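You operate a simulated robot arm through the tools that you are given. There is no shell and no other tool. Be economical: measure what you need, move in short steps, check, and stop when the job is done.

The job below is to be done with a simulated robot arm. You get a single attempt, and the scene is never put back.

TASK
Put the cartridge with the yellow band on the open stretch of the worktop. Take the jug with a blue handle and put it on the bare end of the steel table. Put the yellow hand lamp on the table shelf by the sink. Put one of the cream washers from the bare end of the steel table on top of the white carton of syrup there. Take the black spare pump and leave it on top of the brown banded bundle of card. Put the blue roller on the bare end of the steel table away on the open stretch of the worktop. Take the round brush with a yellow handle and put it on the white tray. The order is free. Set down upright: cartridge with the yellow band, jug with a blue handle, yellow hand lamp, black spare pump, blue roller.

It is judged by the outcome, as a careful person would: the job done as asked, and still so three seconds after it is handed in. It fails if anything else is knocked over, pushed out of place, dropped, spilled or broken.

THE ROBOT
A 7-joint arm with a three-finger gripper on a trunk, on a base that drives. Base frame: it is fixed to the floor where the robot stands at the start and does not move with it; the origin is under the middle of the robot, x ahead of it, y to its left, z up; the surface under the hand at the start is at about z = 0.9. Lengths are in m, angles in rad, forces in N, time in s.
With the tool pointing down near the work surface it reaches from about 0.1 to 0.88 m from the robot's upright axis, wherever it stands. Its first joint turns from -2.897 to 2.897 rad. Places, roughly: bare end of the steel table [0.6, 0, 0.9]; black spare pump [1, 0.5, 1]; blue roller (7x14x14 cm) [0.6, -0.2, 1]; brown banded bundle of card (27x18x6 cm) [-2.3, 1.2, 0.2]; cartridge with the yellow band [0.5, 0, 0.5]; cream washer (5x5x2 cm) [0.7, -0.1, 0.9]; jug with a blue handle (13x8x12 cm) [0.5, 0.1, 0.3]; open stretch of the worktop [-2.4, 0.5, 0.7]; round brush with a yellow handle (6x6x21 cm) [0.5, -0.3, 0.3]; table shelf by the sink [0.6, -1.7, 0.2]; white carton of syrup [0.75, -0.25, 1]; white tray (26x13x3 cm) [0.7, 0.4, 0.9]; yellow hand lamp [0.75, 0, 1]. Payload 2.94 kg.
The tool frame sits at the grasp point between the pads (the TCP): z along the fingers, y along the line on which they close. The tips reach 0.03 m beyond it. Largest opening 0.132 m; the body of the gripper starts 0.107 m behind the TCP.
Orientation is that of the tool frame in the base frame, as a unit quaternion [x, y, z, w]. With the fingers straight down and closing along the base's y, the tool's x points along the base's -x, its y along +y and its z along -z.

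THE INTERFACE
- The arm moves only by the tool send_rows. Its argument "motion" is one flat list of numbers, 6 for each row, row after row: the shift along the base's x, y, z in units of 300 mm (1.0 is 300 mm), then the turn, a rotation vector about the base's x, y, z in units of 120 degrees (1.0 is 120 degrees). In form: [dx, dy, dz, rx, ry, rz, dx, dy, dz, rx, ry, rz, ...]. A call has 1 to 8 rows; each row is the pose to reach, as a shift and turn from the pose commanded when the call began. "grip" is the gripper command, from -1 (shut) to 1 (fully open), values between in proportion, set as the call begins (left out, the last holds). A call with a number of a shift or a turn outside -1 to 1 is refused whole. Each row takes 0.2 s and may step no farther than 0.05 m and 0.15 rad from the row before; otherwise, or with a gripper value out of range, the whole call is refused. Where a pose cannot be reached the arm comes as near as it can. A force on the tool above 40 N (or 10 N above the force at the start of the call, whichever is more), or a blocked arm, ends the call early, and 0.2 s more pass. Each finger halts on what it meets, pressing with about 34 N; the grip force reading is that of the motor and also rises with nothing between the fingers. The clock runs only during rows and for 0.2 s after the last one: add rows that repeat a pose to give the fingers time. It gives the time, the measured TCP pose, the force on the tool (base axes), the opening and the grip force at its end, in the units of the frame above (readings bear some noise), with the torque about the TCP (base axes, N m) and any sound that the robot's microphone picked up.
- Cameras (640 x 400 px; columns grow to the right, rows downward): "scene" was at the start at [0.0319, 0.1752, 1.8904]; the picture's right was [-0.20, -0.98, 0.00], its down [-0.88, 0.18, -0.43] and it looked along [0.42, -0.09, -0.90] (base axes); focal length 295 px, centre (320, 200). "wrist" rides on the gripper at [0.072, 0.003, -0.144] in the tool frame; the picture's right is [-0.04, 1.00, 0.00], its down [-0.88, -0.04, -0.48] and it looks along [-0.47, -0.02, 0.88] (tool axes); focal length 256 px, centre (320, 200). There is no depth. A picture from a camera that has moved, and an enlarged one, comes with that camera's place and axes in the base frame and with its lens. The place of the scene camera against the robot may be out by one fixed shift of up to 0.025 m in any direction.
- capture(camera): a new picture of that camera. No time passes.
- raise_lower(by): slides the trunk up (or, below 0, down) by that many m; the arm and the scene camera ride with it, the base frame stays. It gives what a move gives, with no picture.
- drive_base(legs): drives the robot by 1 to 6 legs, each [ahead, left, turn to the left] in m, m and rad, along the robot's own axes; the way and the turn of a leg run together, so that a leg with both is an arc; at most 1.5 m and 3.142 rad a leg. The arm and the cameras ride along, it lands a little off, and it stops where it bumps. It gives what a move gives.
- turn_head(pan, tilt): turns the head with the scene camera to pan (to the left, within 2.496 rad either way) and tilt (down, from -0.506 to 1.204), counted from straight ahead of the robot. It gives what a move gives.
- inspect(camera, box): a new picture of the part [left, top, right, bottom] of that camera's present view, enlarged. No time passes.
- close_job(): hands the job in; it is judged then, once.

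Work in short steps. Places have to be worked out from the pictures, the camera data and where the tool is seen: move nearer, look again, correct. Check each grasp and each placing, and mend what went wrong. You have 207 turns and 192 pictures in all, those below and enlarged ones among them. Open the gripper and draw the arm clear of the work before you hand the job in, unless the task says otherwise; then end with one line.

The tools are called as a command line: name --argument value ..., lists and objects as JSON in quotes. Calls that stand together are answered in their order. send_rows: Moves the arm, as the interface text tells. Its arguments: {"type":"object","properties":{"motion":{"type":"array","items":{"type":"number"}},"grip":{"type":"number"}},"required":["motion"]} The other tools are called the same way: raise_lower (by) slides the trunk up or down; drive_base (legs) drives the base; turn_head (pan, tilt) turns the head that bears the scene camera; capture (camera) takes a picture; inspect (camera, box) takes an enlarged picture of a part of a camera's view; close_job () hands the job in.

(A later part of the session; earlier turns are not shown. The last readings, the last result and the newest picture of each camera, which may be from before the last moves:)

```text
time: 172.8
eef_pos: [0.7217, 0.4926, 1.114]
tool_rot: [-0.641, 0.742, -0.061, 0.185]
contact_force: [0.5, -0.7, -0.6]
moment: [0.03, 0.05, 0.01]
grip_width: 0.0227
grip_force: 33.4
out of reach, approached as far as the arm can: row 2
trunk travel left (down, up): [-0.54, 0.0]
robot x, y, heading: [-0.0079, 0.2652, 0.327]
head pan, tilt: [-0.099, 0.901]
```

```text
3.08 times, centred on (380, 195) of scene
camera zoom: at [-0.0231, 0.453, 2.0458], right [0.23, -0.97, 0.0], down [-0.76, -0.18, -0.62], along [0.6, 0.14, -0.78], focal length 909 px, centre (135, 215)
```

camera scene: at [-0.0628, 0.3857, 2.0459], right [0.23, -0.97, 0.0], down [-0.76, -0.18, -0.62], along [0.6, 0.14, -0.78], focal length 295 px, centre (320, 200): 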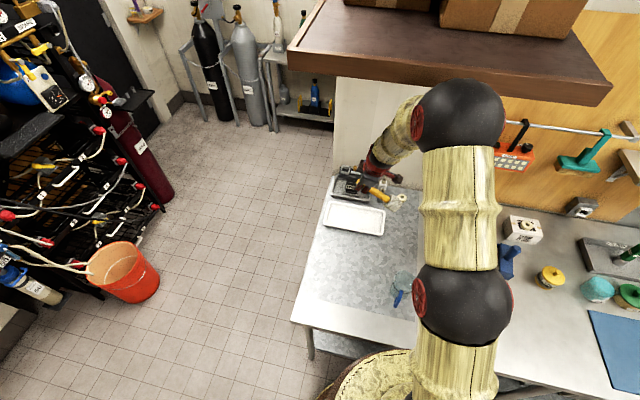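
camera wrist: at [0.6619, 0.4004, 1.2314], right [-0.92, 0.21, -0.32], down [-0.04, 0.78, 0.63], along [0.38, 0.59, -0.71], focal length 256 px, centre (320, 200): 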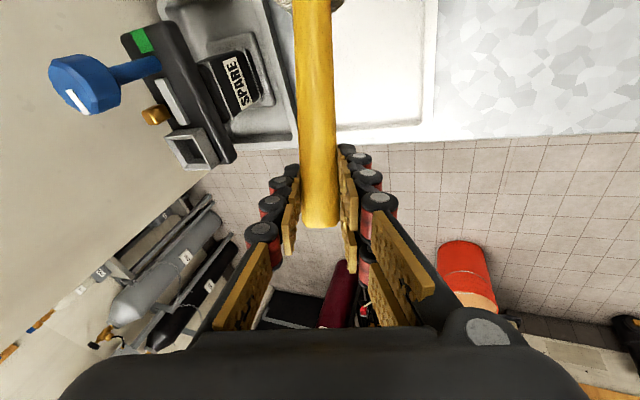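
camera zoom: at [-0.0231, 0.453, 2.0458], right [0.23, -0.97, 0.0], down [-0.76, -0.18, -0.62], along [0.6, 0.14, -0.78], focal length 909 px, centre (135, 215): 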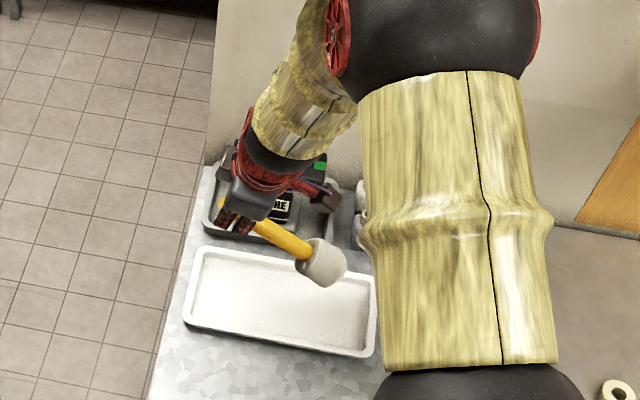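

Brush is over the tray. Lower until the bristles touch and pivot.

send_rows --motion '[-0.02, 0, -0.08, 0, 0, 0, -0.03, 0, -0.16, 0, 0, 0, -0.03, 0, -0.22, 0, 0, 0, -0.03, 0, -0.26, 0, 0, 0, -0.03, 0, -0.3, 0, 0, 0]'

inspect --camera "scene" --box '[300, 130, 460, 260]'

```text
time: 174.0
eef_pos: [0.7142, 0.493, 1.0244]
tool_rot: [-0.641, 0.742, -0.061, 0.186]
contact_force: [2.7, 2.2, 7.8]
moment: [-0.94, -0.38, 0.31]
grip_width: 0.0215
grip_force: 34.2
trunk travel left (down, up): [-0.54, 0.0]
robot x, y, heading: [-0.0068, 0.2677, 0.328]
head pan, tilt: [-0.099, 0.901]
```

```text
3.08 times, centred on (380, 195) of scene
camera zoom: at [-0.0235, 0.4537, 2.0458], right [0.23, -0.97, 0.0], down [-0.76, -0.18, -0.62], along [0.6, 0.14, -0.78], focal length 909 px, centre (135, 215)
```

zoom: 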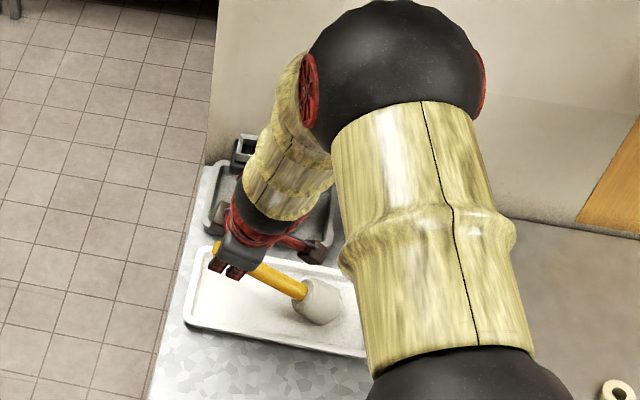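

Touching (8 N). Keep lowering so the brush pivots flat.

send_rows --motion '[0, 0, -0.03, 0, 0, 0, 0, 0, -0.06, 0, 0, 0, 0, 0, -0.09, 0, 0, 0, 0, 0, -0.12, 0, 0, 0]'

inspect --camera "scene" --box '[300, 130, 460, 260]'

```text
time: 175.0
eef_pos: [0.7124, 0.4924, 0.9888]
tool_rot: [-0.641, 0.743, -0.06, 0.185]
contact_force: [1.7, 0.4, 5.8]
moment: [-0.93, -0.12, 0.28]
grip_width: 0.0218
grip_force: 33.6
trunk travel left (down, up): [-0.54, 0.0]
robot x, y, heading: [-0.0106, 0.2704, 0.33]
head pan, tilt: [-0.099, 0.901]
```

```text
3.08 times, centred on (380, 195) of scene
camera zoom: at [-0.0237, 0.4533, 2.0457], right [0.23, -0.97, 0.0], down [-0.76, -0.18, -0.62], along [0.6, 0.14, -0.78], focal length 909 px, centre (135, 215)
```

zoom: 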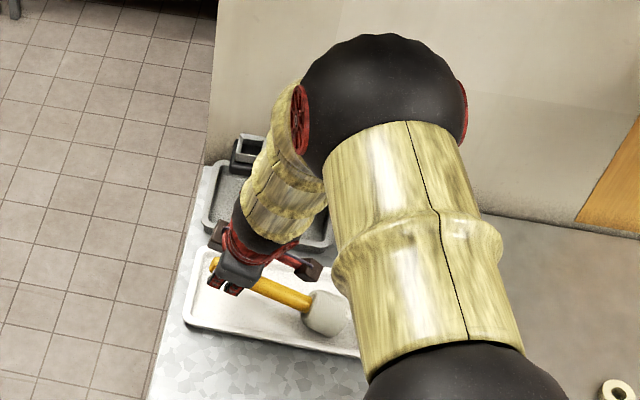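

send_rows --motion '[0, 0, -0.02, 0, 0, 0, 0, 0, -0.04, 0, 0, 0, 0, 0, -0.06, 0, 0, 0, 0, 0, -0.075, 0, 0, 0]'

capture --camera "wrist"

```text
time: 176.0
eef_pos: [0.7134, 0.4918, 0.9659]
tool_rot: [-0.642, 0.742, -0.06, 0.184]
contact_force: [1.9, 1.0, 6.9]
moment: [-1.0, -0.04, 0.36]
grip_width: 0.0216
grip_force: 34.1
trunk travel left (down, up): [-0.54, 0.0]
robot x, y, heading: [-0.0078, 0.2668, 0.327]
head pan, tilt: [-0.099, 0.901]
```

```text
85 pictures are left
camera wrist: at [0.6512, 0.4003, 1.0844], right [-0.92, 0.21, -0.32], down [-0.04, 0.78, 0.63], along [0.38, 0.59, -0.71], focal length 256 px, centre (320, 200)
```

wrist: 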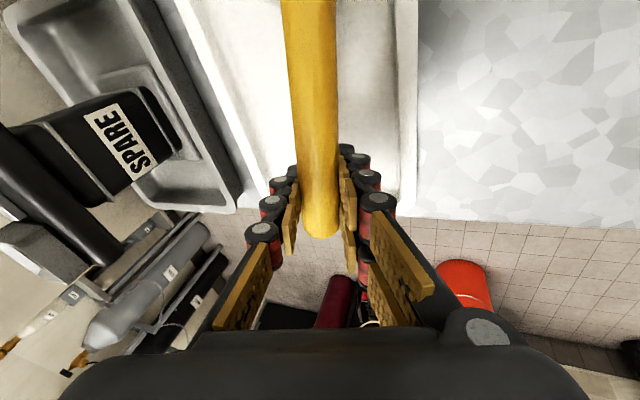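

Lower another centimetre, then open modestly.

send_rows --motion '[0, -0.02, -0.02, 0, 0, 0, 0, -0.02, -0.04, 0, 0, 0]'

send_rows --motion '[0, 0, 0, 0, 0, 0, 0, 0, 0, 0, 0, 0, 0, 0, 0, 0, 0, 0]' --grip -0.15

capture --camera "wrist"

inspect --camera "scene" --box '[300, 130, 460, 260]'

```text
time: 176.6
eef_pos: [0.7128, 0.4849, 0.9553]
tool_rot: [-0.641, 0.742, -0.059, 0.185]
contact_force: [2.9, 1.9, 5.4]
moment: [-0.9, 0.07, 0.47]
grip_width: 0.0219
grip_force: 34.4
trunk travel left (down, up): [-0.54, 0.0]
robot x, y, heading: [-0.0076, 0.2664, 0.322]
head pan, tilt: [-0.099, 0.901]
```

```text
time: 177.4
eef_pos: [0.7118, 0.4855, 0.9546]
tool_rot: [-0.642, 0.742, -0.059, 0.184]
contact_force: [0.6, 0.3, -0.1]
moment: [0.01, -0.03, 0.03]
grip_width: 0.0563
grip_force: 0.0
trunk travel left (down, up): [-0.54, 0.0]
robot x, y, heading: [-0.0112, 0.2657, 0.329]
head pan, tilt: [-0.099, 0.901]
```

```text
84 pictures are left
camera wrist: at [0.651, 0.3934, 1.0719], right [-0.92, 0.21, -0.32], down [-0.04, 0.78, 0.63], along [0.38, 0.59, -0.71], focal length 256 px, centre (320, 200)
```

wrist: 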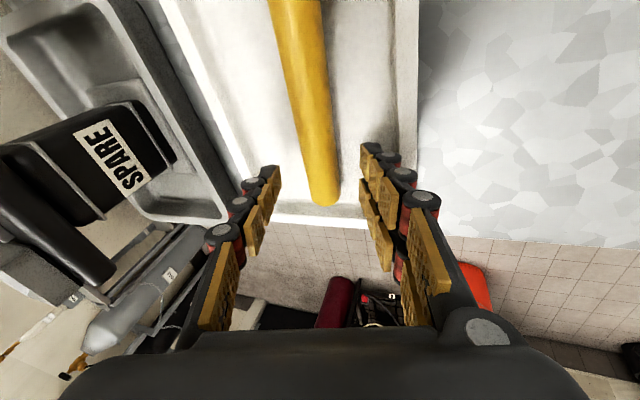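

```text
3.08 times, centred on (380, 195) of scene
camera zoom: at [-0.0233, 0.4533, 2.0457], right [0.23, -0.97, 0.0], down [-0.76, -0.18, -0.62], along [0.6, 0.14, -0.78], focal length 909 px, centre (135, 215)
```

zoom: 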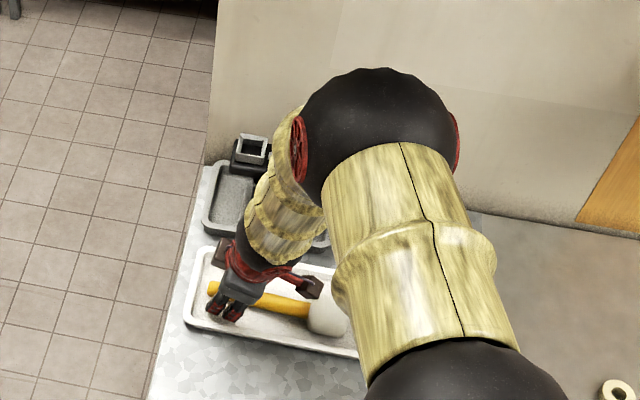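

Brush lies in the tray. Rise, then return the tool to vertical with default yaw.

send_rows --motion '[0, 0, 0.15, 0, 0, 0, 0, 0, 0.3, 0, 0, 0, -0.03, 0, 0.45, 0.0057, 0.0176, -0.061, -0.06, 0, 0.6, 0.0114, 0.0352, -0.122, -0.09, 0, 0.75, 0.0171, 0.0528, -0.183, -0.12, 0, 0.8, 0.0228, 0.0704, -0.244, -0.2, -0.05, 0.8, 0.0286, 0.088, -0.305, -0.3, -0.1, 0.8, 0.0343, 0.1057, -0.366]'

send_rows --motion '[0, 0, 0, 0.0057, 0.0176, -0.061, 0, 0, 0, 0.0114, 0.0352, -0.122, 0, 0, 0, 0.0171, 0.0528, -0.183, 0, 0, 0, 0.0228, 0.0704, -0.244, 0, 0, 0, 0.0286, 0.088, -0.305]'

capture --camera "wrist"

capture --camera "scene"

```text
time: 179.2
eef_pos: [0.6355, 0.4334, 1.1989]
tool_rot: [-0.415, 0.901, -0.084, 0.092]
contact_force: [-4.0, 5.3, -0.3]
moment: [-0.34, -0.46, -0.29]
grip_width: 0.0564
grip_force: 0.0
out of reach, approached as far as the arm can: row 3, 4, 5, 6
trunk travel left (down, up): [-0.54, 0.0]
robot x, y, heading: [-0.0065, 0.2667, 0.325]
head pan, tilt: [-0.099, 0.901]
```

```text
time: 180.4
eef_pos: [0.621, 0.4568, 1.1951]
tool_rot: [-0.001, 1.0, 0.0, -0.001]
contact_force: [0.6, 0.1, 0.5]
moment: [0.0, 0.0, 0.0]
grip_width: 0.0561
grip_force: 0.2
trunk travel left (down, up): [-0.54, 0.0]
robot x, y, heading: [-0.0102, 0.268, 0.328]
head pan, tilt: [-0.099, 0.901]
```

```text
82 pictures are left
camera wrist: at [0.5496, 0.4591, 1.3394], right [0.04, 1.0, 0.0], down [0.88, -0.04, 0.48], along [0.48, -0.02, -0.88], focal length 256 px, centre (320, 200)
```

wrist: 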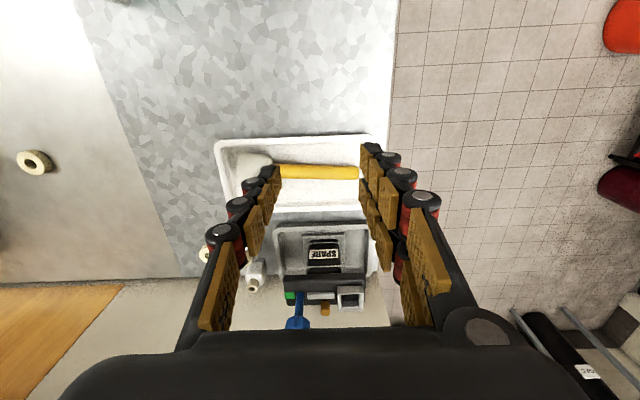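

```text
81 pictures are left
camera scene: at [-0.0257, 0.4538, 2.0456], right [0.23, -0.97, 0.0], down [-0.76, -0.18, -0.62], along [0.61, 0.14, -0.78], focal length 295 px, centre (320, 200)
```

scene: 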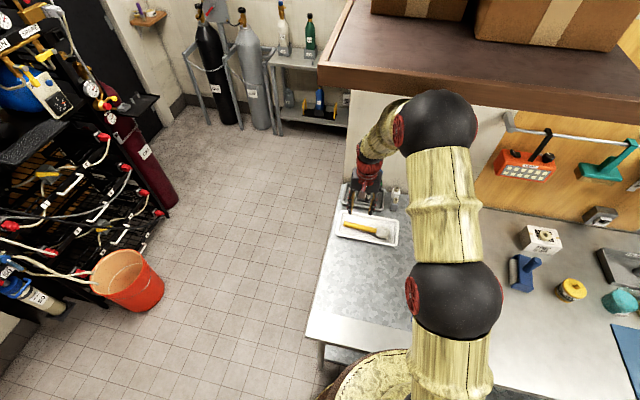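

Brush is well placed. Now study the pump.

inspect --camera "wrist" --box '[230, 200, 410, 340]'

send_rows --motion '[-0.08, -0.1, 0.08, 0, -0.06, 0, -0.16, -0.2, 0.12, 0, -0.12, 0, -0.24, -0.2, 0.12, 0, -0.18, 0, -0.32, -0.2, 0.1, 0, -0.24, 0, -0.4, -0.2, 0.1, 0, -0.3, 0, -0.48, -0.2, 0.1, 0, -0.36, 0]' --grip 1

capture --camera "wrist"

inspect --camera "scene" --box '[310, 130, 450, 250]'

```text
2.86 times, centred on (320, 270) of wrist
camera zoom: at [0.5496, 0.4591, 1.3394], right [0.04, 1.0, 0.0], down [0.88, -0.04, 0.48], along [0.48, -0.02, -0.88], focal length 731 px, centre (320, 0)
```

zoom: 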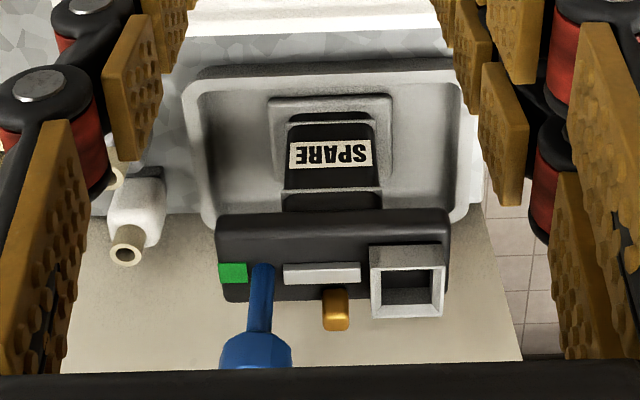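

```text
time: 181.8
eef_pos: [0.4899, 0.3895, 1.2246]
tool_rot: [0.002, 0.941, -0.01, 0.339]
contact_force: [4.1, 1.2, 6.7]
moment: [0.01, 0.74, -0.14]
grip_width: 0.1318
grip_force: 0.0
out of reach, approached as far as the arm can: row 6
trunk travel left (down, up): [-0.54, 0.0]
robot x, y, heading: [-0.0102, 0.2707, 0.324]
head pan, tilt: [-0.099, 0.901]
```

```text
79 pictures are left
camera wrist: at [0.3432, 0.3954, 1.2888], right [0.04, 1.0, 0.01], down [0.37, -0.03, 0.93], along [0.93, -0.04, -0.37], focal length 256 px, centre (320, 200)
```

wrist: 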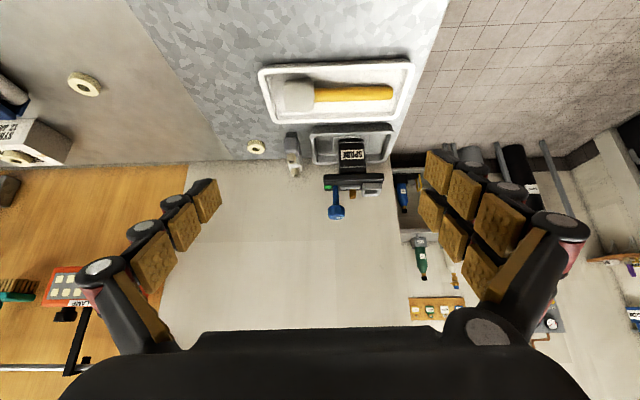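

```text
3.33 times, centred on (380, 190) of scene
camera zoom: at [-0.0237, 0.4527, 2.0461], right [0.23, -0.97, 0.0], down [-0.76, -0.18, -0.62], along [0.6, 0.14, -0.78], focal length 984 px, centre (120, 233)
```

zoom: 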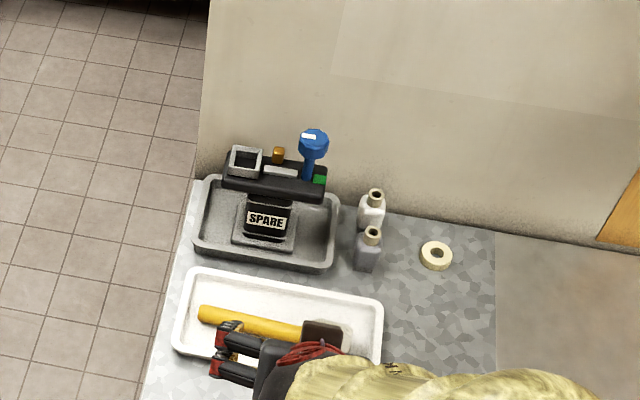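

inspect --camera "wrist" --box '[250, 100, 430, 230]'

```text
3.08 times, centred on (340, 165) of wrist
camera zoom: at [0.3432, 0.3954, 1.2888], right [0.04, 1.0, 0.01], down [0.37, -0.03, 0.93], along [0.93, -0.04, -0.37], focal length 788 px, centre (258, 308)
```

zoom: 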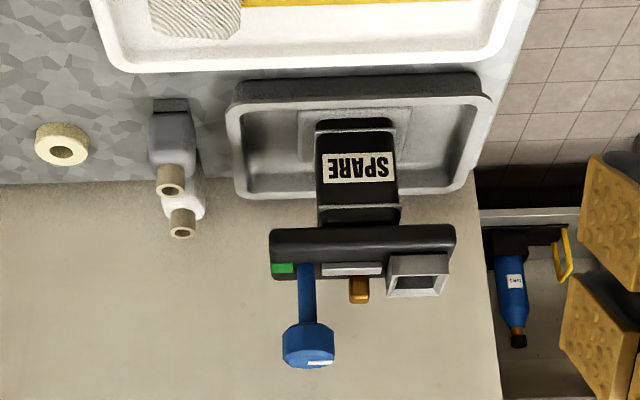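

Pump body: front x≈0.886, width 0.063, centre y≈0.453, z 0.91–1.00, with a wider slab on top (flush at front). Best is a flat (~35°) front grasp under the slab. Back off, square up the base at y≈0.45, and lower the trunk for reach.

drive_base --legs '[[-0.45, 0, 0], [0, 0, -0.324], [0, 0.33, 0]]'

send_rows --motion '[0, 0, 0.1, 0, 0, 0, 0, 0, 0.2, 0, 0, 0, 0, 0, 0.3, 0, 0, 0, 0.05, 0, 0.4, 0, -0.025, 0, 0.1, 0, 0.5, 0, -0.05, 0, 0.15, 0, 0.6, 0, -0.075, 0, 0.2, 0, 0.7, 0, -0.1, 0, 0.25, 0, 0.8, 0, -0.125, 0]'

raise_lower --by -0.32

capture --camera "wrist"

```text
time: 187.4
eef_pos: [0.0697, 0.4205, 1.2229]
tool_rot: [0.149, 0.929, -0.063, 0.332]
contact_force: [0.8, 0.7, -0.1]
moment: [-0.01, 0.0, -0.03]
grip_width: 0.132
grip_force: 0.0
trunk travel left (down, up): [-0.54, 0.0]
robot x, y, heading: [-0.4408, 0.4512, 0.017]
head pan, tilt: [-0.099, 0.901]
```

```text
time: 189.2
eef_pos: [0.1438, 0.4169, 1.4626]
tool_rot: [0.157, 0.878, -0.044, 0.451]
contact_force: [-0.1, -0.8, -0.3]
moment: [-0.01, -0.04, -0.05]
grip_width: 0.1319
grip_force: 0.0
trunk travel left (down, up): [-0.54, 0.0]
robot x, y, heading: [-0.4413, 0.456, 0.018]
head pan, tilt: [-0.099, 0.901]
```

```text
time: 192.3
eef_pos: [0.143, 0.4175, 1.1428]
tool_rot: [0.156, 0.878, -0.043, 0.451]
contact_force: [0.7, 0.0, -0.6]
moment: [-0.01, 0.0, -0.01]
grip_width: 0.132
grip_force: 0.0
trunk travel left (down, up): [-0.22, 0.32]
robot x, y, heading: [-0.4425, 0.4554, 0.017]
head pan, tilt: [-0.099, 0.901]
```

```text
76 pictures are left
camera wrist: at [-0.0061, 0.4675, 1.1693], right [0.34, 0.94, 0.1], down [0.1, -0.14, 0.99], along [0.94, -0.32, -0.14], focal length 256 px, centre (320, 200)
```

wrist: 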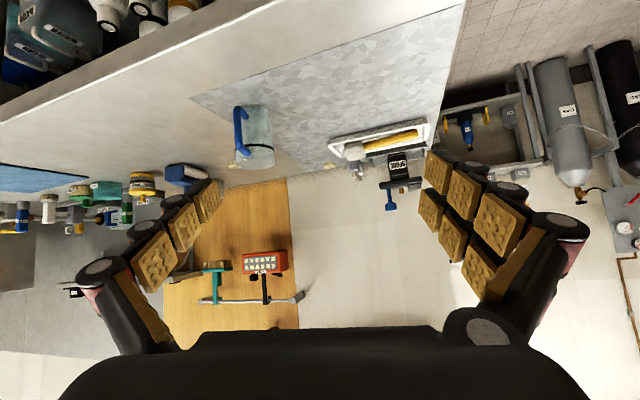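

send_rows --motion '[0.12, 0.03, 0, -0.011, -0.002, 0.051, 0.24, 0.06, -0.02, -0.022, -0.003, 0.102, 0.36, 0.09, -0.04, -0.032, -0.005, 0.153, 0.48, 0.11, -0.06, -0.032, -0.005, 0.153, 0.6, 0.11, -0.08, -0.032, -0.005, 0.153]'

drive_base --legs '[[0.4, 0, -0.015]]'

capture --camera "wrist"

```text
time: 193.5
eef_pos: [0.3213, 0.4517, 1.1157]
tool_rot: [-0.001, 0.887, 0.001, 0.461]
contact_force: [0.0, 0.6, 0.2]
moment: [0.04, -0.01, 0.02]
grip_width: 0.1315
grip_force: 0.0
trunk travel left (down, up): [-0.22, 0.32]
robot x, y, heading: [-0.4442, 0.4578, 0.015]
head pan, tilt: [-0.099, 0.901]
```

```text
time: 196.0
eef_pos: [0.7183, 0.4451, 1.1164]
tool_rot: [0.005, 0.887, -0.002, 0.461]
contact_force: [0.1, 0.6, 0.1]
moment: [0.01, 0.02, 0.0]
grip_width: 0.1319
grip_force: 0.0
trunk travel left (down, up): [-0.22, 0.32]
robot x, y, heading: [-0.0474, 0.4607, 0.005]
head pan, tilt: [-0.099, 0.901]
```

```text
75 pictures are left
camera wrist: at [0.5601, 0.4487, 1.14], right [0.04, 1.0, 0.04], down [0.12, -0.04, 0.99], along [0.99, -0.03, -0.12], focal length 256 px, centre (320, 200)
```

wrist: 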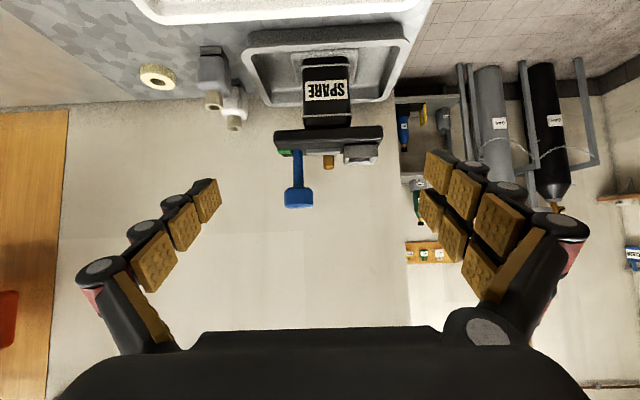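

Estimates agree. Move onto the approach axis first, then look.

send_rows --motion '[0.11, 0.017, -0.1, 0, 0, 0, 0.22, 0.033, -0.207, 0, 0, 0, 0.355, 0.033, -0.3, 0, 0, 0]'

capture --camera "wrist"

inspect --camera "scene" --box '[220, 100, 420, 260]'

```text
time: 196.8
eef_pos: [0.8261, 0.4564, 1.0251]
tool_rot: [0.005, 0.887, -0.002, 0.461]
contact_force: [-0.9, -0.3, 0.1]
moment: [-0.02, 0.08, 0.0]
grip_width: 0.1317
grip_force: 0.0
trunk travel left (down, up): [-0.22, 0.32]
robot x, y, heading: [-0.0468, 0.4566, 0.004]
head pan, tilt: [-0.099, 0.901]
```

```text
74 pictures are left
camera wrist: at [0.6668, 0.4598, 1.0488], right [0.04, 1.0, 0.04], down [0.11, -0.04, 0.99], along [0.99, -0.03, -0.12], focal length 256 px, centre (320, 200)
```

wrist: 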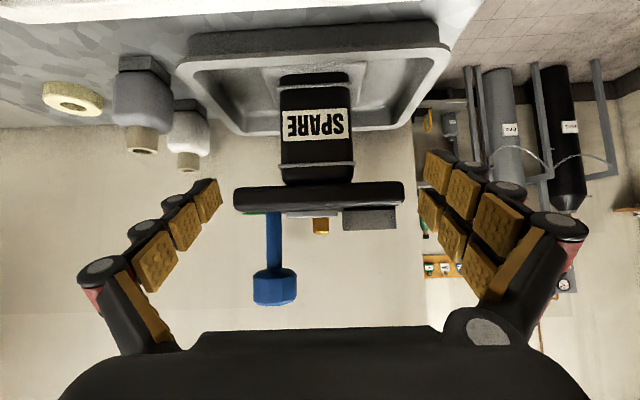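

```text
2.50 times, centred on (320, 180) of scene
camera zoom: at [0.0032, 0.6393, 1.7257], right [-0.1, -1.0, 0.0], down [-0.78, 0.08, -0.62], along [0.62, -0.06, -0.78], focal length 738 px, centre (320, 250)
```

zoom: 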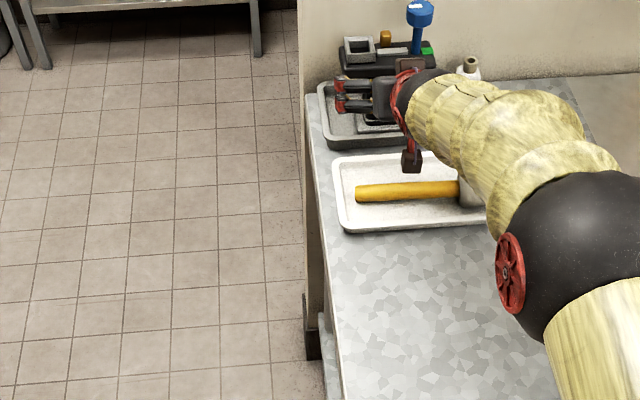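

On axis. Slide in along it and close.

send_rows --motion '[0.099, -0.005, -0.07, 0, 0, 0, 0.198, -0.01, -0.14, 0, 0, 0, 0.297, -0.014, -0.21, 0, 0, 0]'

capture --camera "wrist"

```text
time: 197.6
eef_pos: [0.9151, 0.4503, 0.9611]
tool_rot: [0.005, 0.887, -0.002, 0.461]
contact_force: [-1.1, 0.4, 0.2]
moment: [0.0, 0.02, -0.04]
grip_width: 0.1314
grip_force: 0.1
trunk travel left (down, up): [-0.22, 0.32]
robot x, y, heading: [-0.0467, 0.4605, -0.001]
head pan, tilt: [-0.099, 0.901]
```

```text
72 pictures are left
camera wrist: at [0.7563, 0.4536, 0.9852], right [0.04, 1.0, 0.04], down [0.12, -0.04, 0.99], along [0.99, -0.03, -0.12], focal length 256 px, centre (320, 200)
```

wrist: 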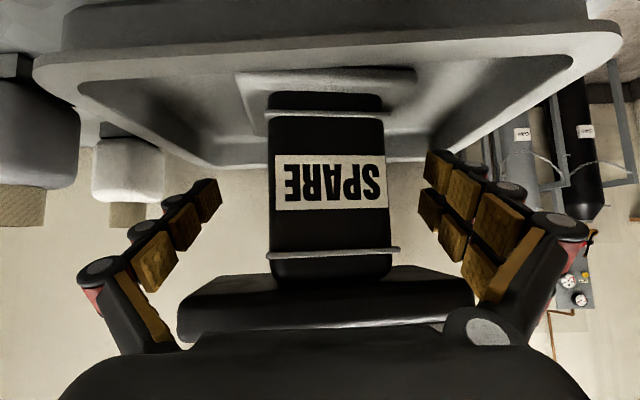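

send_rows --motion '[0, 0, 0, 0, 0, 0, 0, 0, 0, 0, 0, 0, 0, 0, 0, 0, 0, 0, 0, 0, 0, 0, 0, 0, 0, 0, 0, 0, 0, 0, 0, 0, 0, 0, 0, 0, 0, 0, 0, 0, 0, 0]' --grip -1

send_rows --motion '[0, 0, 0.05, 0, 0, 0, 0, 0, 0.1, 0, 0, 0, 0, 0, 0.15, 0, 0, 0, -0.05, 0, 0.2, 0, 0, 0]'

capture --camera "wrist"

```text
time: 199.2
eef_pos: [0.9149, 0.4504, 0.9623]
tool_rot: [0.006, 0.887, -0.003, 0.461]
contact_force: [-0.9, -0.7, 1.1]
moment: [0.07, -0.21, -0.08]
grip_width: 0.0617
grip_force: 34.0
trunk travel left (down, up): [-0.22, 0.32]
robot x, y, heading: [-0.0475, 0.4593, 0.006]
head pan, tilt: [-0.099, 0.901]
```

```text
time: 200.2
eef_pos: [0.8993, 0.449, 1.0232]
tool_rot: [0.006, 0.888, -0.003, 0.461]
contact_force: [0.3, 0.5, -4.7]
moment: [0.03, -0.06, -0.01]
grip_width: 0.0614
grip_force: 34.6
trunk travel left (down, up): [-0.22, 0.32]
robot x, y, heading: [-0.043, 0.4607, -0.0]
head pan, tilt: [-0.099, 0.901]
```

```text
71 pictures are left
camera wrist: at [0.7413, 0.4533, 1.0472], right [0.04, 1.0, 0.04], down [0.12, -0.04, 0.99], along [0.99, -0.03, -0.12], focal length 256 px, centre (320, 200)
```

wrist: 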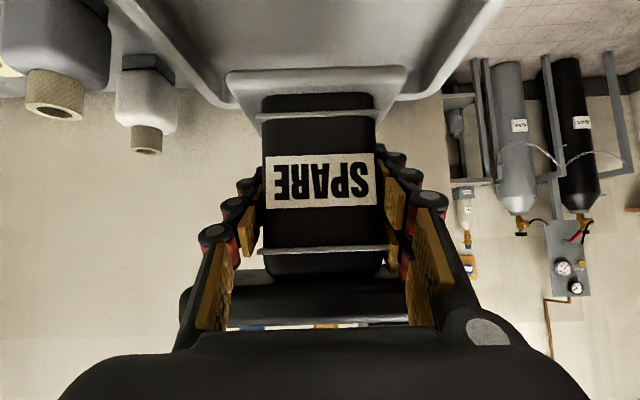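

Pump lifted and upright. Raise more, back away from the table.

send_rows --motion '[-0.1, 0, 0.1, 0, 0, 0, -0.2, 0, 0.2, 0, 0, 0, -0.3, 0, 0.3, 0, 0, 0, -0.4, 0, 0.35, 0, 0, 0, -0.5, 0, 0.35, 0, 0, 0]'

drive_base --legs '[[-0.85, 0, 0], [0, 0, 1.55], [0, 0, 1.5]]'

turn_head --pan -0.3 --tilt 0.6

capture --camera "scene"

```text
time: 201.4
eef_pos: [0.7504, 0.4511, 1.1289]
tool_rot: [0.006, 0.887, -0.003, 0.461]
contact_force: [0.0, -0.3, -6.4]
moment: [-0.04, 0.03, -0.04]
grip_width: 0.0612
grip_force: 34.0
trunk travel left (down, up): [-0.22, 0.32]
robot x, y, heading: [-0.0423, 0.4585, 0.005]
head pan, tilt: [-0.099, 0.901]
```

```text
time: 213.4
eef_pos: [-1.6833, 0.5175, 1.127]
tool_rot: [0.887, -0.034, -0.461, -0.017]
contact_force: [0.1, 0.4, -5.8]
moment: [-0.01, -0.02, 0.0]
grip_width: 0.0616
grip_force: 33.7
trunk travel left (down, up): [-0.22, 0.32]
robot x, y, heading: [-0.8872, 0.456, 3.075]
head pan, tilt: [-0.099, 0.901]
```

```text
time: 214.2
eef_pos: [-1.6806, 0.5168, 1.1271]
tool_rot: [0.887, -0.035, -0.46, -0.017]
contact_force: [0.5, 0.5, -6.6]
moment: [-0.01, 0.0, 0.01]
grip_width: 0.0616
grip_force: 34.3
trunk travel left (down, up): [-0.22, 0.32]
robot x, y, heading: [-0.8888, 0.454, 3.075]
head pan, tilt: [-0.3, 0.6]
```

```text
70 pictures are left
camera scene: at [-0.9536, 0.2931, 1.7504], right [0.36, 0.93, 0.0], down [0.53, -0.2, -0.82], along [-0.77, 0.29, -0.57], focal length 295 px, centre (320, 200)
```

scene: 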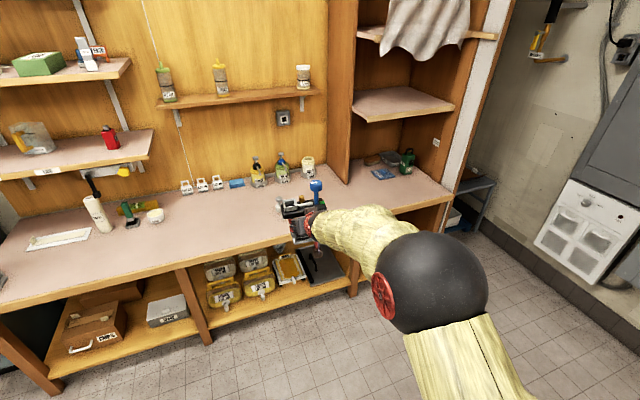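

The bundle should be around (−2.3, 1.2), hidden behind the arm now. Shift to y≈1.1 and view it.

drive_base --legs '[[0, -0.7, 0.06]]'

turn_head --pan 0.0 --tilt 0.75

capture --camera "scene"

capture --camera "wrist"

```text
time: 218.0
eef_pos: [-1.6631, 1.1595, 1.128]
tool_rot: [0.888, -0.004, -0.46, -0.001]
contact_force: [-0.2, 0.1, -5.2]
moment: [0.02, 0.01, 0.03]
grip_width: 0.0616
grip_force: 33.5
trunk travel left (down, up): [-0.22, 0.32]
robot x, y, heading: [-0.8708, 1.1567, -3.135]
head pan, tilt: [-0.3, 0.6]
```

```text
time: 218.8
eef_pos: [-1.6634, 1.1595, 1.1279]
tool_rot: [0.888, -0.004, -0.46, -0.001]
contact_force: [0.3, -0.6, -5.7]
moment: [-0.01, 0.02, -0.01]
grip_width: 0.0616
grip_force: 33.9
trunk travel left (down, up): [-0.22, 0.32]
robot x, y, heading: [-0.8712, 1.1499, -3.14]
head pan, tilt: [0.0, 0.75]
```

```text
69 pictures are left
camera scene: at [-0.9201, 0.961, 1.7376], right [0.0, 1.0, 0.0], down [0.68, 0.0, -0.73], along [-0.73, 0.0, -0.68], focal length 295 px, centre (320, 200)
```

scene: 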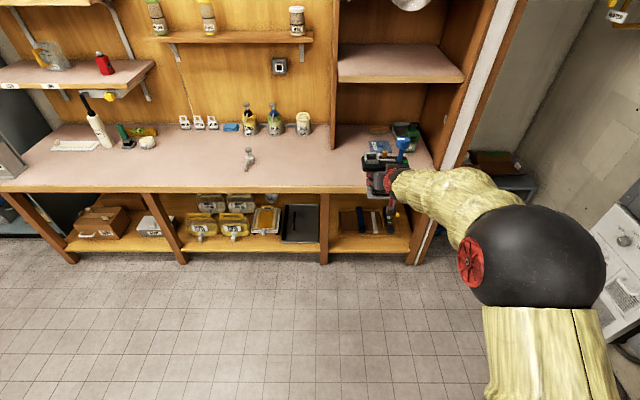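

```text
68 pictures are left
camera wrist: at [-1.5039, 1.1541, 1.1517], right [-0.03, -1.0, 0.04], down [-0.12, 0.04, 0.99], along [-0.99, 0.03, -0.12], focal length 256 px, centre (320, 200)
```

wrist: 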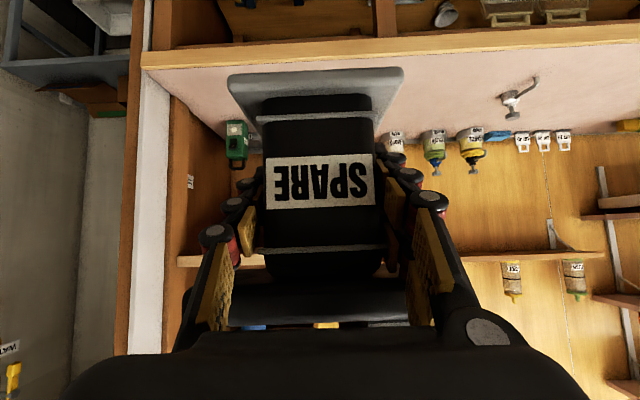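

Lower trunk and arm so the compartment becomes visible above the arm.

raise_lower --by -0.2

send_rows --motion '[0, 0, -0.15, 0, 0, 0, 0, 0, -0.3, 0, 0, 0, 0, 0, -0.45, 0, 0, 0, 0, 0, -0.6, 0, 0, 0, 0, 0, -0.75, 0, 0, 0, 0, 0, -0.9, 0, 0, 0, 0, 0, -1.0, 0, 0, 0]'

send_rows --motion '[0, 0, -0.15, 0, 0, 0, 0, 0, -0.3, 0, 0, 0, 0, 0, -0.45, 0, 0, 0, 0, 0, -0.55, 0, 0, 0]'

turn_head --pan -0.1 --tilt 0.55

capture --camera "scene"

```text
time: 221.0
eef_pos: [-1.664, 1.1598, 0.9278]
tool_rot: [0.887, -0.003, -0.461, -0.001]
contact_force: [0.2, -0.2, -5.1]
moment: [-0.01, 0.04, 0.01]
grip_width: 0.0614
grip_force: 33.8
trunk travel left (down, up): [-0.02, 0.52]
robot x, y, heading: [-0.8691, 1.1518, -3.143]
head pan, tilt: [0.0, 0.75]
```

```text
time: 222.6
eef_pos: [-1.6638, 1.1597, 0.6281]
tool_rot: [0.888, -0.003, -0.461, -0.001]
contact_force: [-0.5, 0.2, -5.2]
moment: [0.0, -0.04, -0.01]
grip_width: 0.0617
grip_force: 34.5
trunk travel left (down, up): [-0.02, 0.52]
robot x, y, heading: [-0.8688, 1.1548, -3.136]
head pan, tilt: [0.0, 0.75]
```

```text
time: 223.6
eef_pos: [-1.664, 1.1618, 0.4637]
tool_rot: [0.887, -0.004, -0.461, -0.001]
contact_force: [-0.3, 0.4, -4.4]
moment: [0.01, -0.01, 0.01]
grip_width: 0.0613
grip_force: 33.9
trunk travel left (down, up): [-0.02, 0.52]
robot x, y, heading: [-0.8673, 1.1529, -3.135]
head pan, tilt: [0.0, 0.75]
```

```text
time: 224.3
eef_pos: [-1.6635, 1.1606, 0.4648]
tool_rot: [0.888, -0.004, -0.46, -0.002]
contact_force: [0.6, 0.1, -5.7]
moment: [0.0, 0.03, 0.01]
grip_width: 0.0617
grip_force: 34.4
trunk travel left (down, up): [-0.02, 0.52]
robot x, y, heading: [-0.8676, 1.1527, -3.137]
head pan, tilt: [-0.099, 0.55]
```

```text
67 pictures are left
camera scene: at [-0.9266, 0.9698, 1.5549], right [0.09, 1.0, 0.0], down [0.52, -0.05, -0.85], along [-0.85, 0.08, -0.52], focal length 295 px, centre (320, 200)
```

scene: 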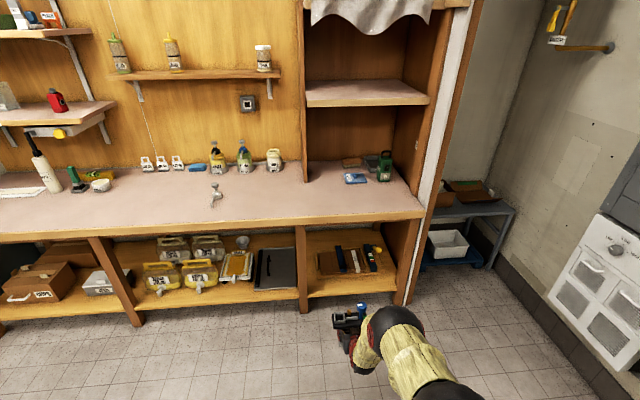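

inspect --camera "scene" --box '[280, 200, 440, 310]'

```text
3.64 times, centred on (360, 255) of scene
camera zoom: at [-0.9266, 0.9698, 1.5549], right [0.09, 1.0, 0.0], down [0.52, -0.05, -0.85], along [-0.85, 0.08, -0.52], focal length 1074 px, centre (174, 0)
```

zoom: 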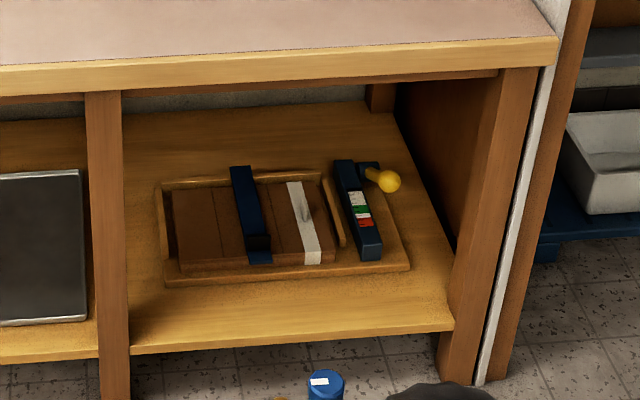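

The banded bundle spans x −2.20…−2.40, y 1.10…1.37, top z≈0.235. I'll set the pump at ≈(−2.29, 1.165), left of the blue strap. Lower to z≈0.35 and drive partway.

send_rows --motion '[0, 0, -0.12, 0, 0, 0, 0, 0, -0.24, 0, 0, 0, 0, 0, -0.37, 0, 0, 0]'

drive_base --legs '[[0.42, 0, 0]]'

capture --camera "wrist"

capture --camera "scene"

```text
time: 225.1
eef_pos: [-1.6625, 1.1595, 0.3529]
tool_rot: [0.888, -0.003, -0.461, -0.001]
contact_force: [-0.5, 0.6, -4.7]
moment: [0.02, -0.08, -0.03]
grip_width: 0.0615
grip_force: 34.0
trunk travel left (down, up): [-0.02, 0.52]
robot x, y, heading: [-0.8671, 1.1501, -3.137]
head pan, tilt: [-0.099, 0.55]
```

```text
time: 227.7
eef_pos: [-2.0803, 1.1577, 0.3529]
tool_rot: [0.887, -0.003, -0.461, -0.001]
contact_force: [0.0, 0.5, -6.0]
moment: [-0.03, 0.03, -0.03]
grip_width: 0.0614
grip_force: 33.6
trunk travel left (down, up): [-0.02, 0.52]
robot x, y, heading: [-1.2879, 1.1511, -3.136]
head pan, tilt: [-0.099, 0.55]
```

```text
65 pictures are left
camera wrist: at [-1.9215, 1.1521, 0.3769], right [-0.03, -1.0, 0.04], down [-0.12, 0.04, 0.99], along [-0.99, 0.03, -0.12], focal length 256 px, centre (320, 200)
```

wrist: 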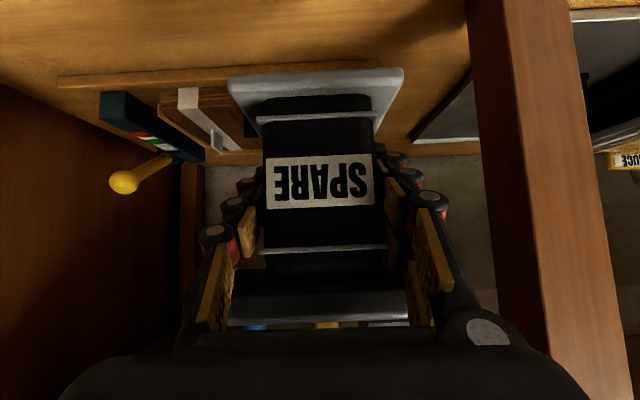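

```text
64 pictures are left
camera scene: at [-1.3456, 0.9678, 1.555], right [0.1, 1.0, 0.0], down [0.52, -0.05, -0.85], along [-0.85, 0.08, -0.52], focal length 295 px, centre (320, 200)
```

scene: 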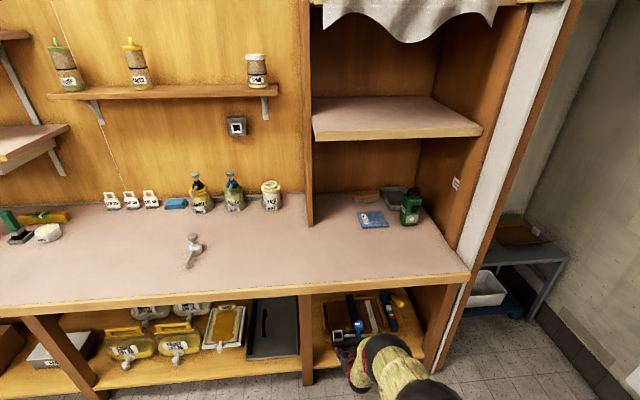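

inspect --camera "scene" --box '[300, 270, 440, 370]'

inspect --camera "wrist" --box '[50, 40, 280, 200]'

```text
4.00 times, centred on (370, 320) of scene
camera zoom: at [-1.3456, 0.9678, 1.555], right [0.1, 1.0, 0.0], down [0.52, -0.05, -0.85], along [-0.85, 0.08, -0.52], focal length 1181 px, centre (120, -280)
```

zoom: 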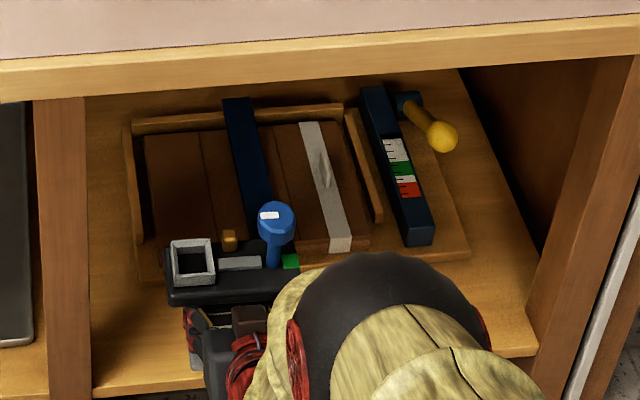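

```text
2.50 times, centred on (165, 120) of wrist
camera zoom: at [-1.9215, 1.1521, 0.3769], right [-0.03, -1.0, 0.04], down [-0.12, 0.04, 0.99], along [-0.99, 0.03, -0.12], focal length 640 px, centre (708, 400)
```

zoom: 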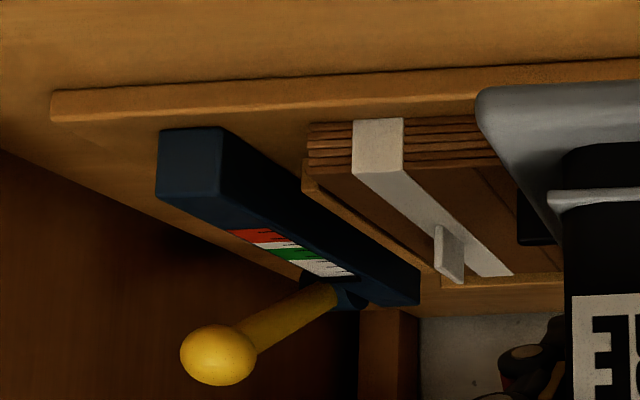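

Bundle top ≈0.217; clear left region y 1.086–1.197. Drive in 12 cm (staying clear of the post) and check.

drive_base --legs '[[0.13, -0.005, 0]]'

capture --camera "wrist"

inspect --camera "scene" --box '[290, 270, 470, 400]'

```text
time: 229.0
eef_pos: [-2.212, 1.1602, 0.3526]
tool_rot: [0.888, -0.003, -0.459, -0.001]
contact_force: [0.6, 0.1, -5.5]
moment: [-0.01, 0.03, 0.01]
grip_width: 0.0616
grip_force: 33.7
trunk travel left (down, up): [-0.02, 0.52]
robot x, y, heading: [-1.4199, 1.1571, -3.136]
head pan, tilt: [-0.099, 0.55]
```

```text
61 pictures are left
camera wrist: at [-2.0531, 1.1557, 0.3768], right [-0.03, -1.0, 0.04], down [-0.12, 0.04, 0.99], along [-0.99, 0.03, -0.12], focal length 256 px, centre (320, 200)
```

wrist: 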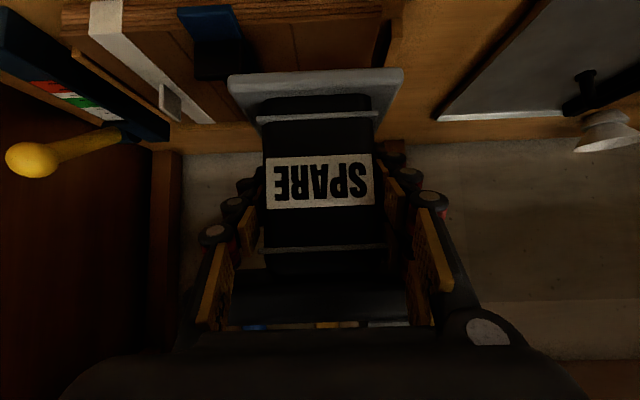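

```text
3.08 times, centred on (380, 335) of scene
camera zoom: at [-1.4771, 0.9721, 1.555], right [0.09, 1.0, 0.0], down [0.52, -0.05, -0.85], along [-0.85, 0.08, -0.52], focal length 909 px, centre (135, -215)
```

zoom: 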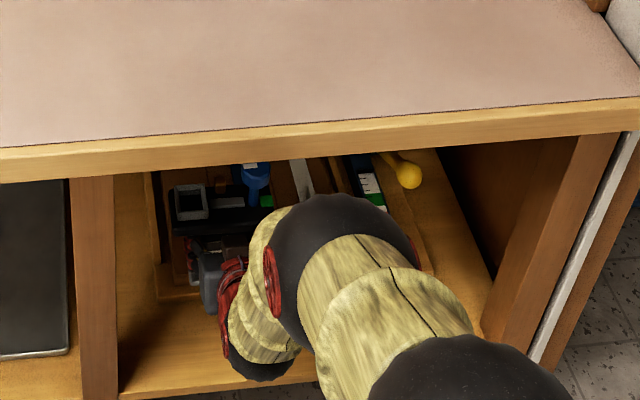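

Plate is aligned with the free left region (y 1.108–1.215). Drive 8 cm further, then lower slowly.

drive_base --legs '[[0.082, 0, 0]]'

send_rows --motion '[0, 0, -0.06, 0, 0, 0, 0, 0, -0.12, 0, 0, 0, 0, 0, -0.17, 0, 0, 0, 0, 0, -0.2, 0, 0, 0]'

capture --camera "wrist"

```text
time: 230.1
eef_pos: [-2.296, 1.1595, 0.3527]
tool_rot: [0.888, -0.003, -0.46, -0.001]
contact_force: [0.5, -0.1, -6.7]
moment: [0.01, -0.04, -0.01]
grip_width: 0.0613
grip_force: 33.9
trunk travel left (down, up): [-0.02, 0.52]
robot x, y, heading: [-1.5026, 1.1564, -3.131]
head pan, tilt: [-0.099, 0.55]
```

```text
time: 231.1
eef_pos: [-2.2973, 1.1615, 0.2924]
tool_rot: [0.888, -0.003, -0.461, -0.001]
contact_force: [0.7, -0.1, -5.6]
moment: [-0.01, -0.02, 0.01]
grip_width: 0.0616
grip_force: 34.3
trunk travel left (down, up): [-0.02, 0.52]
robot x, y, heading: [-1.5026, 1.1548, -3.132]
head pan, tilt: [-0.099, 0.55]
```

```text
59 pictures are left
camera wrist: at [-2.137, 1.155, 0.3162], right [-0.03, -1.0, 0.04], down [-0.12, 0.04, 0.99], along [-0.99, 0.03, -0.12], focal length 256 px, centre (320, 200)
```

wrist: 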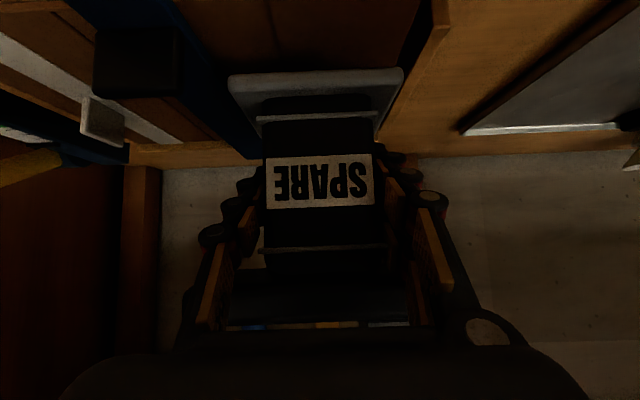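

Fits between strap and tray rim. Continue down in small steps to contact.

send_rows --motion '[0, 0, -0.02, 0, 0, 0, 0, 0, -0.035, 0, 0, 0, 0, 0, -0.05, 0, 0, 0, 0, 0, -0.065, 0, 0, 0]'

capture --camera "wrist"

```text
time: 232.1
eef_pos: [-2.2949, 1.1599, 0.2713]
tool_rot: [0.888, -0.004, -0.459, -0.001]
contact_force: [0.3, 0.4, -5.7]
moment: [0.02, 0.03, 0.02]
grip_width: 0.0617
grip_force: 34.1
trunk travel left (down, up): [-0.02, 0.52]
robot x, y, heading: [-1.5007, 1.1569, -3.136]
head pan, tilt: [-0.099, 0.55]
```

```text
58 pictures are left
camera wrist: at [-2.1358, 1.1547, 0.2966], right [-0.03, -1.0, 0.04], down [-0.12, 0.04, 0.99], along [-0.99, 0.03, -0.12], focal length 256 px, centre (320, 200)
```

wrist: 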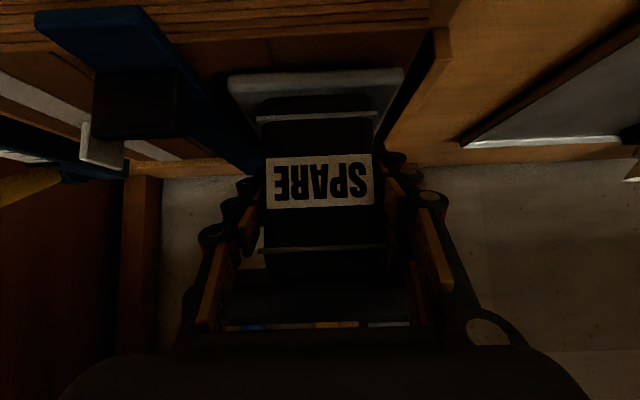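

send_rows --motion '[0, 0, -0.012, 0, 0, 0, 0, 0, -0.024, 0, 0, 0, 0, 0, -0.036, 0, 0, 0, 0, 0, -0.048, 0, 0, 0, 0, 0, -0.06, 0, 0, 0, 0, 0, -0.072, 0, 0, 0]'

capture --camera "wrist"

```text
time: 233.5
eef_pos: [-2.3001, 1.161, 0.2588]
tool_rot: [0.885, -0.004, -0.465, -0.001]
contact_force: [-5.4, 1.7, 28.6]
moment: [-0.03, 0.83, -0.04]
grip_width: 0.0616
grip_force: 33.9
trunk travel left (down, up): [-0.02, 0.52]
robot x, y, heading: [-1.5005, 1.1555, -3.133]
head pan, tilt: [-0.099, 0.55]
```

```text
57 pictures are left
camera wrist: at [-2.1409, 1.1549, 0.2796], right [-0.03, -1.0, 0.04], down [-0.11, 0.04, 0.99], along [-0.99, 0.03, -0.11], focal length 256 px, centre (320, 200)
```

wrist: 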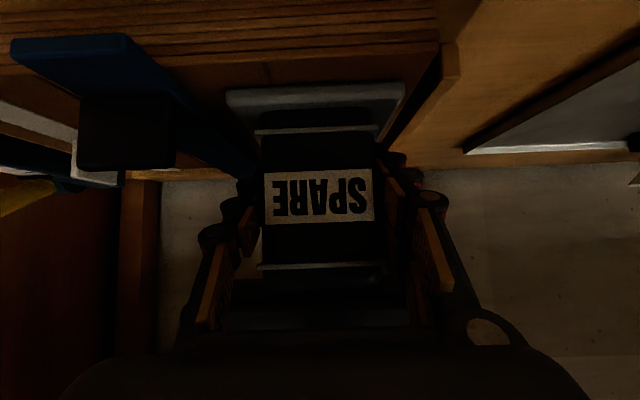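

Contact with the bundle. Ease and release.

send_rows --motion '[0, 0, 0.015, 0, 0, 0, 0, 0, 0.02, 0, 0, 0]'

send_rows --motion '[0, 0, 0, 0, 0, 0, 0, 0, 0, 0, 0, 0, 0, 0, 0, 0, 0, 0]' --grip 0.5

capture --camera "wrist"

```text
time: 234.1
eef_pos: [-2.2955, 1.1595, 0.2569]
tool_rot: [0.888, -0.003, -0.461, -0.001]
contact_force: [-7.0, 0.8, 13.2]
moment: [-0.06, 0.99, -0.04]
grip_width: 0.0615
grip_force: 33.9
trunk travel left (down, up): [-0.02, 0.52]
robot x, y, heading: [-1.5035, 1.1548, -3.134]
head pan, tilt: [-0.099, 0.55]
```

```text
time: 234.9
eef_pos: [-2.295, 1.1602, 0.2579]
tool_rot: [0.888, -0.002, -0.459, 0.0]
contact_force: [-0.1, -0.4, 0.7]
moment: [0.02, 0.01, -0.01]
grip_width: 0.099
grip_force: 0.0
trunk travel left (down, up): [-0.02, 0.52]
robot x, y, heading: [-1.5037, 1.1515, -3.135]
head pan, tilt: [-0.099, 0.55]
```

```text
56 pictures are left
camera wrist: at [-2.1357, 1.1546, 0.2812], right [-0.03, -1.0, 0.04], down [-0.12, 0.04, 0.99], along [-0.99, 0.03, -0.12], focal length 256 px, centre (320, 200)
```

wrist: 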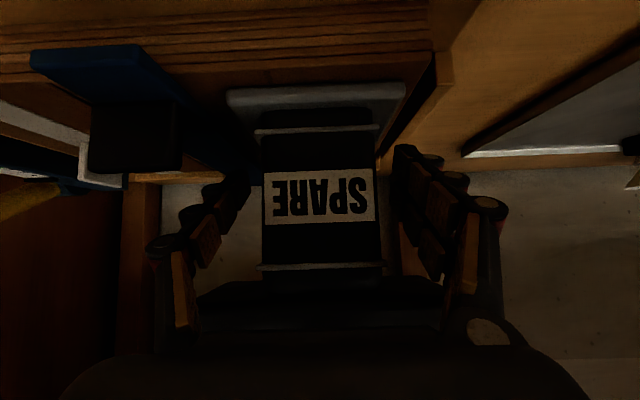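

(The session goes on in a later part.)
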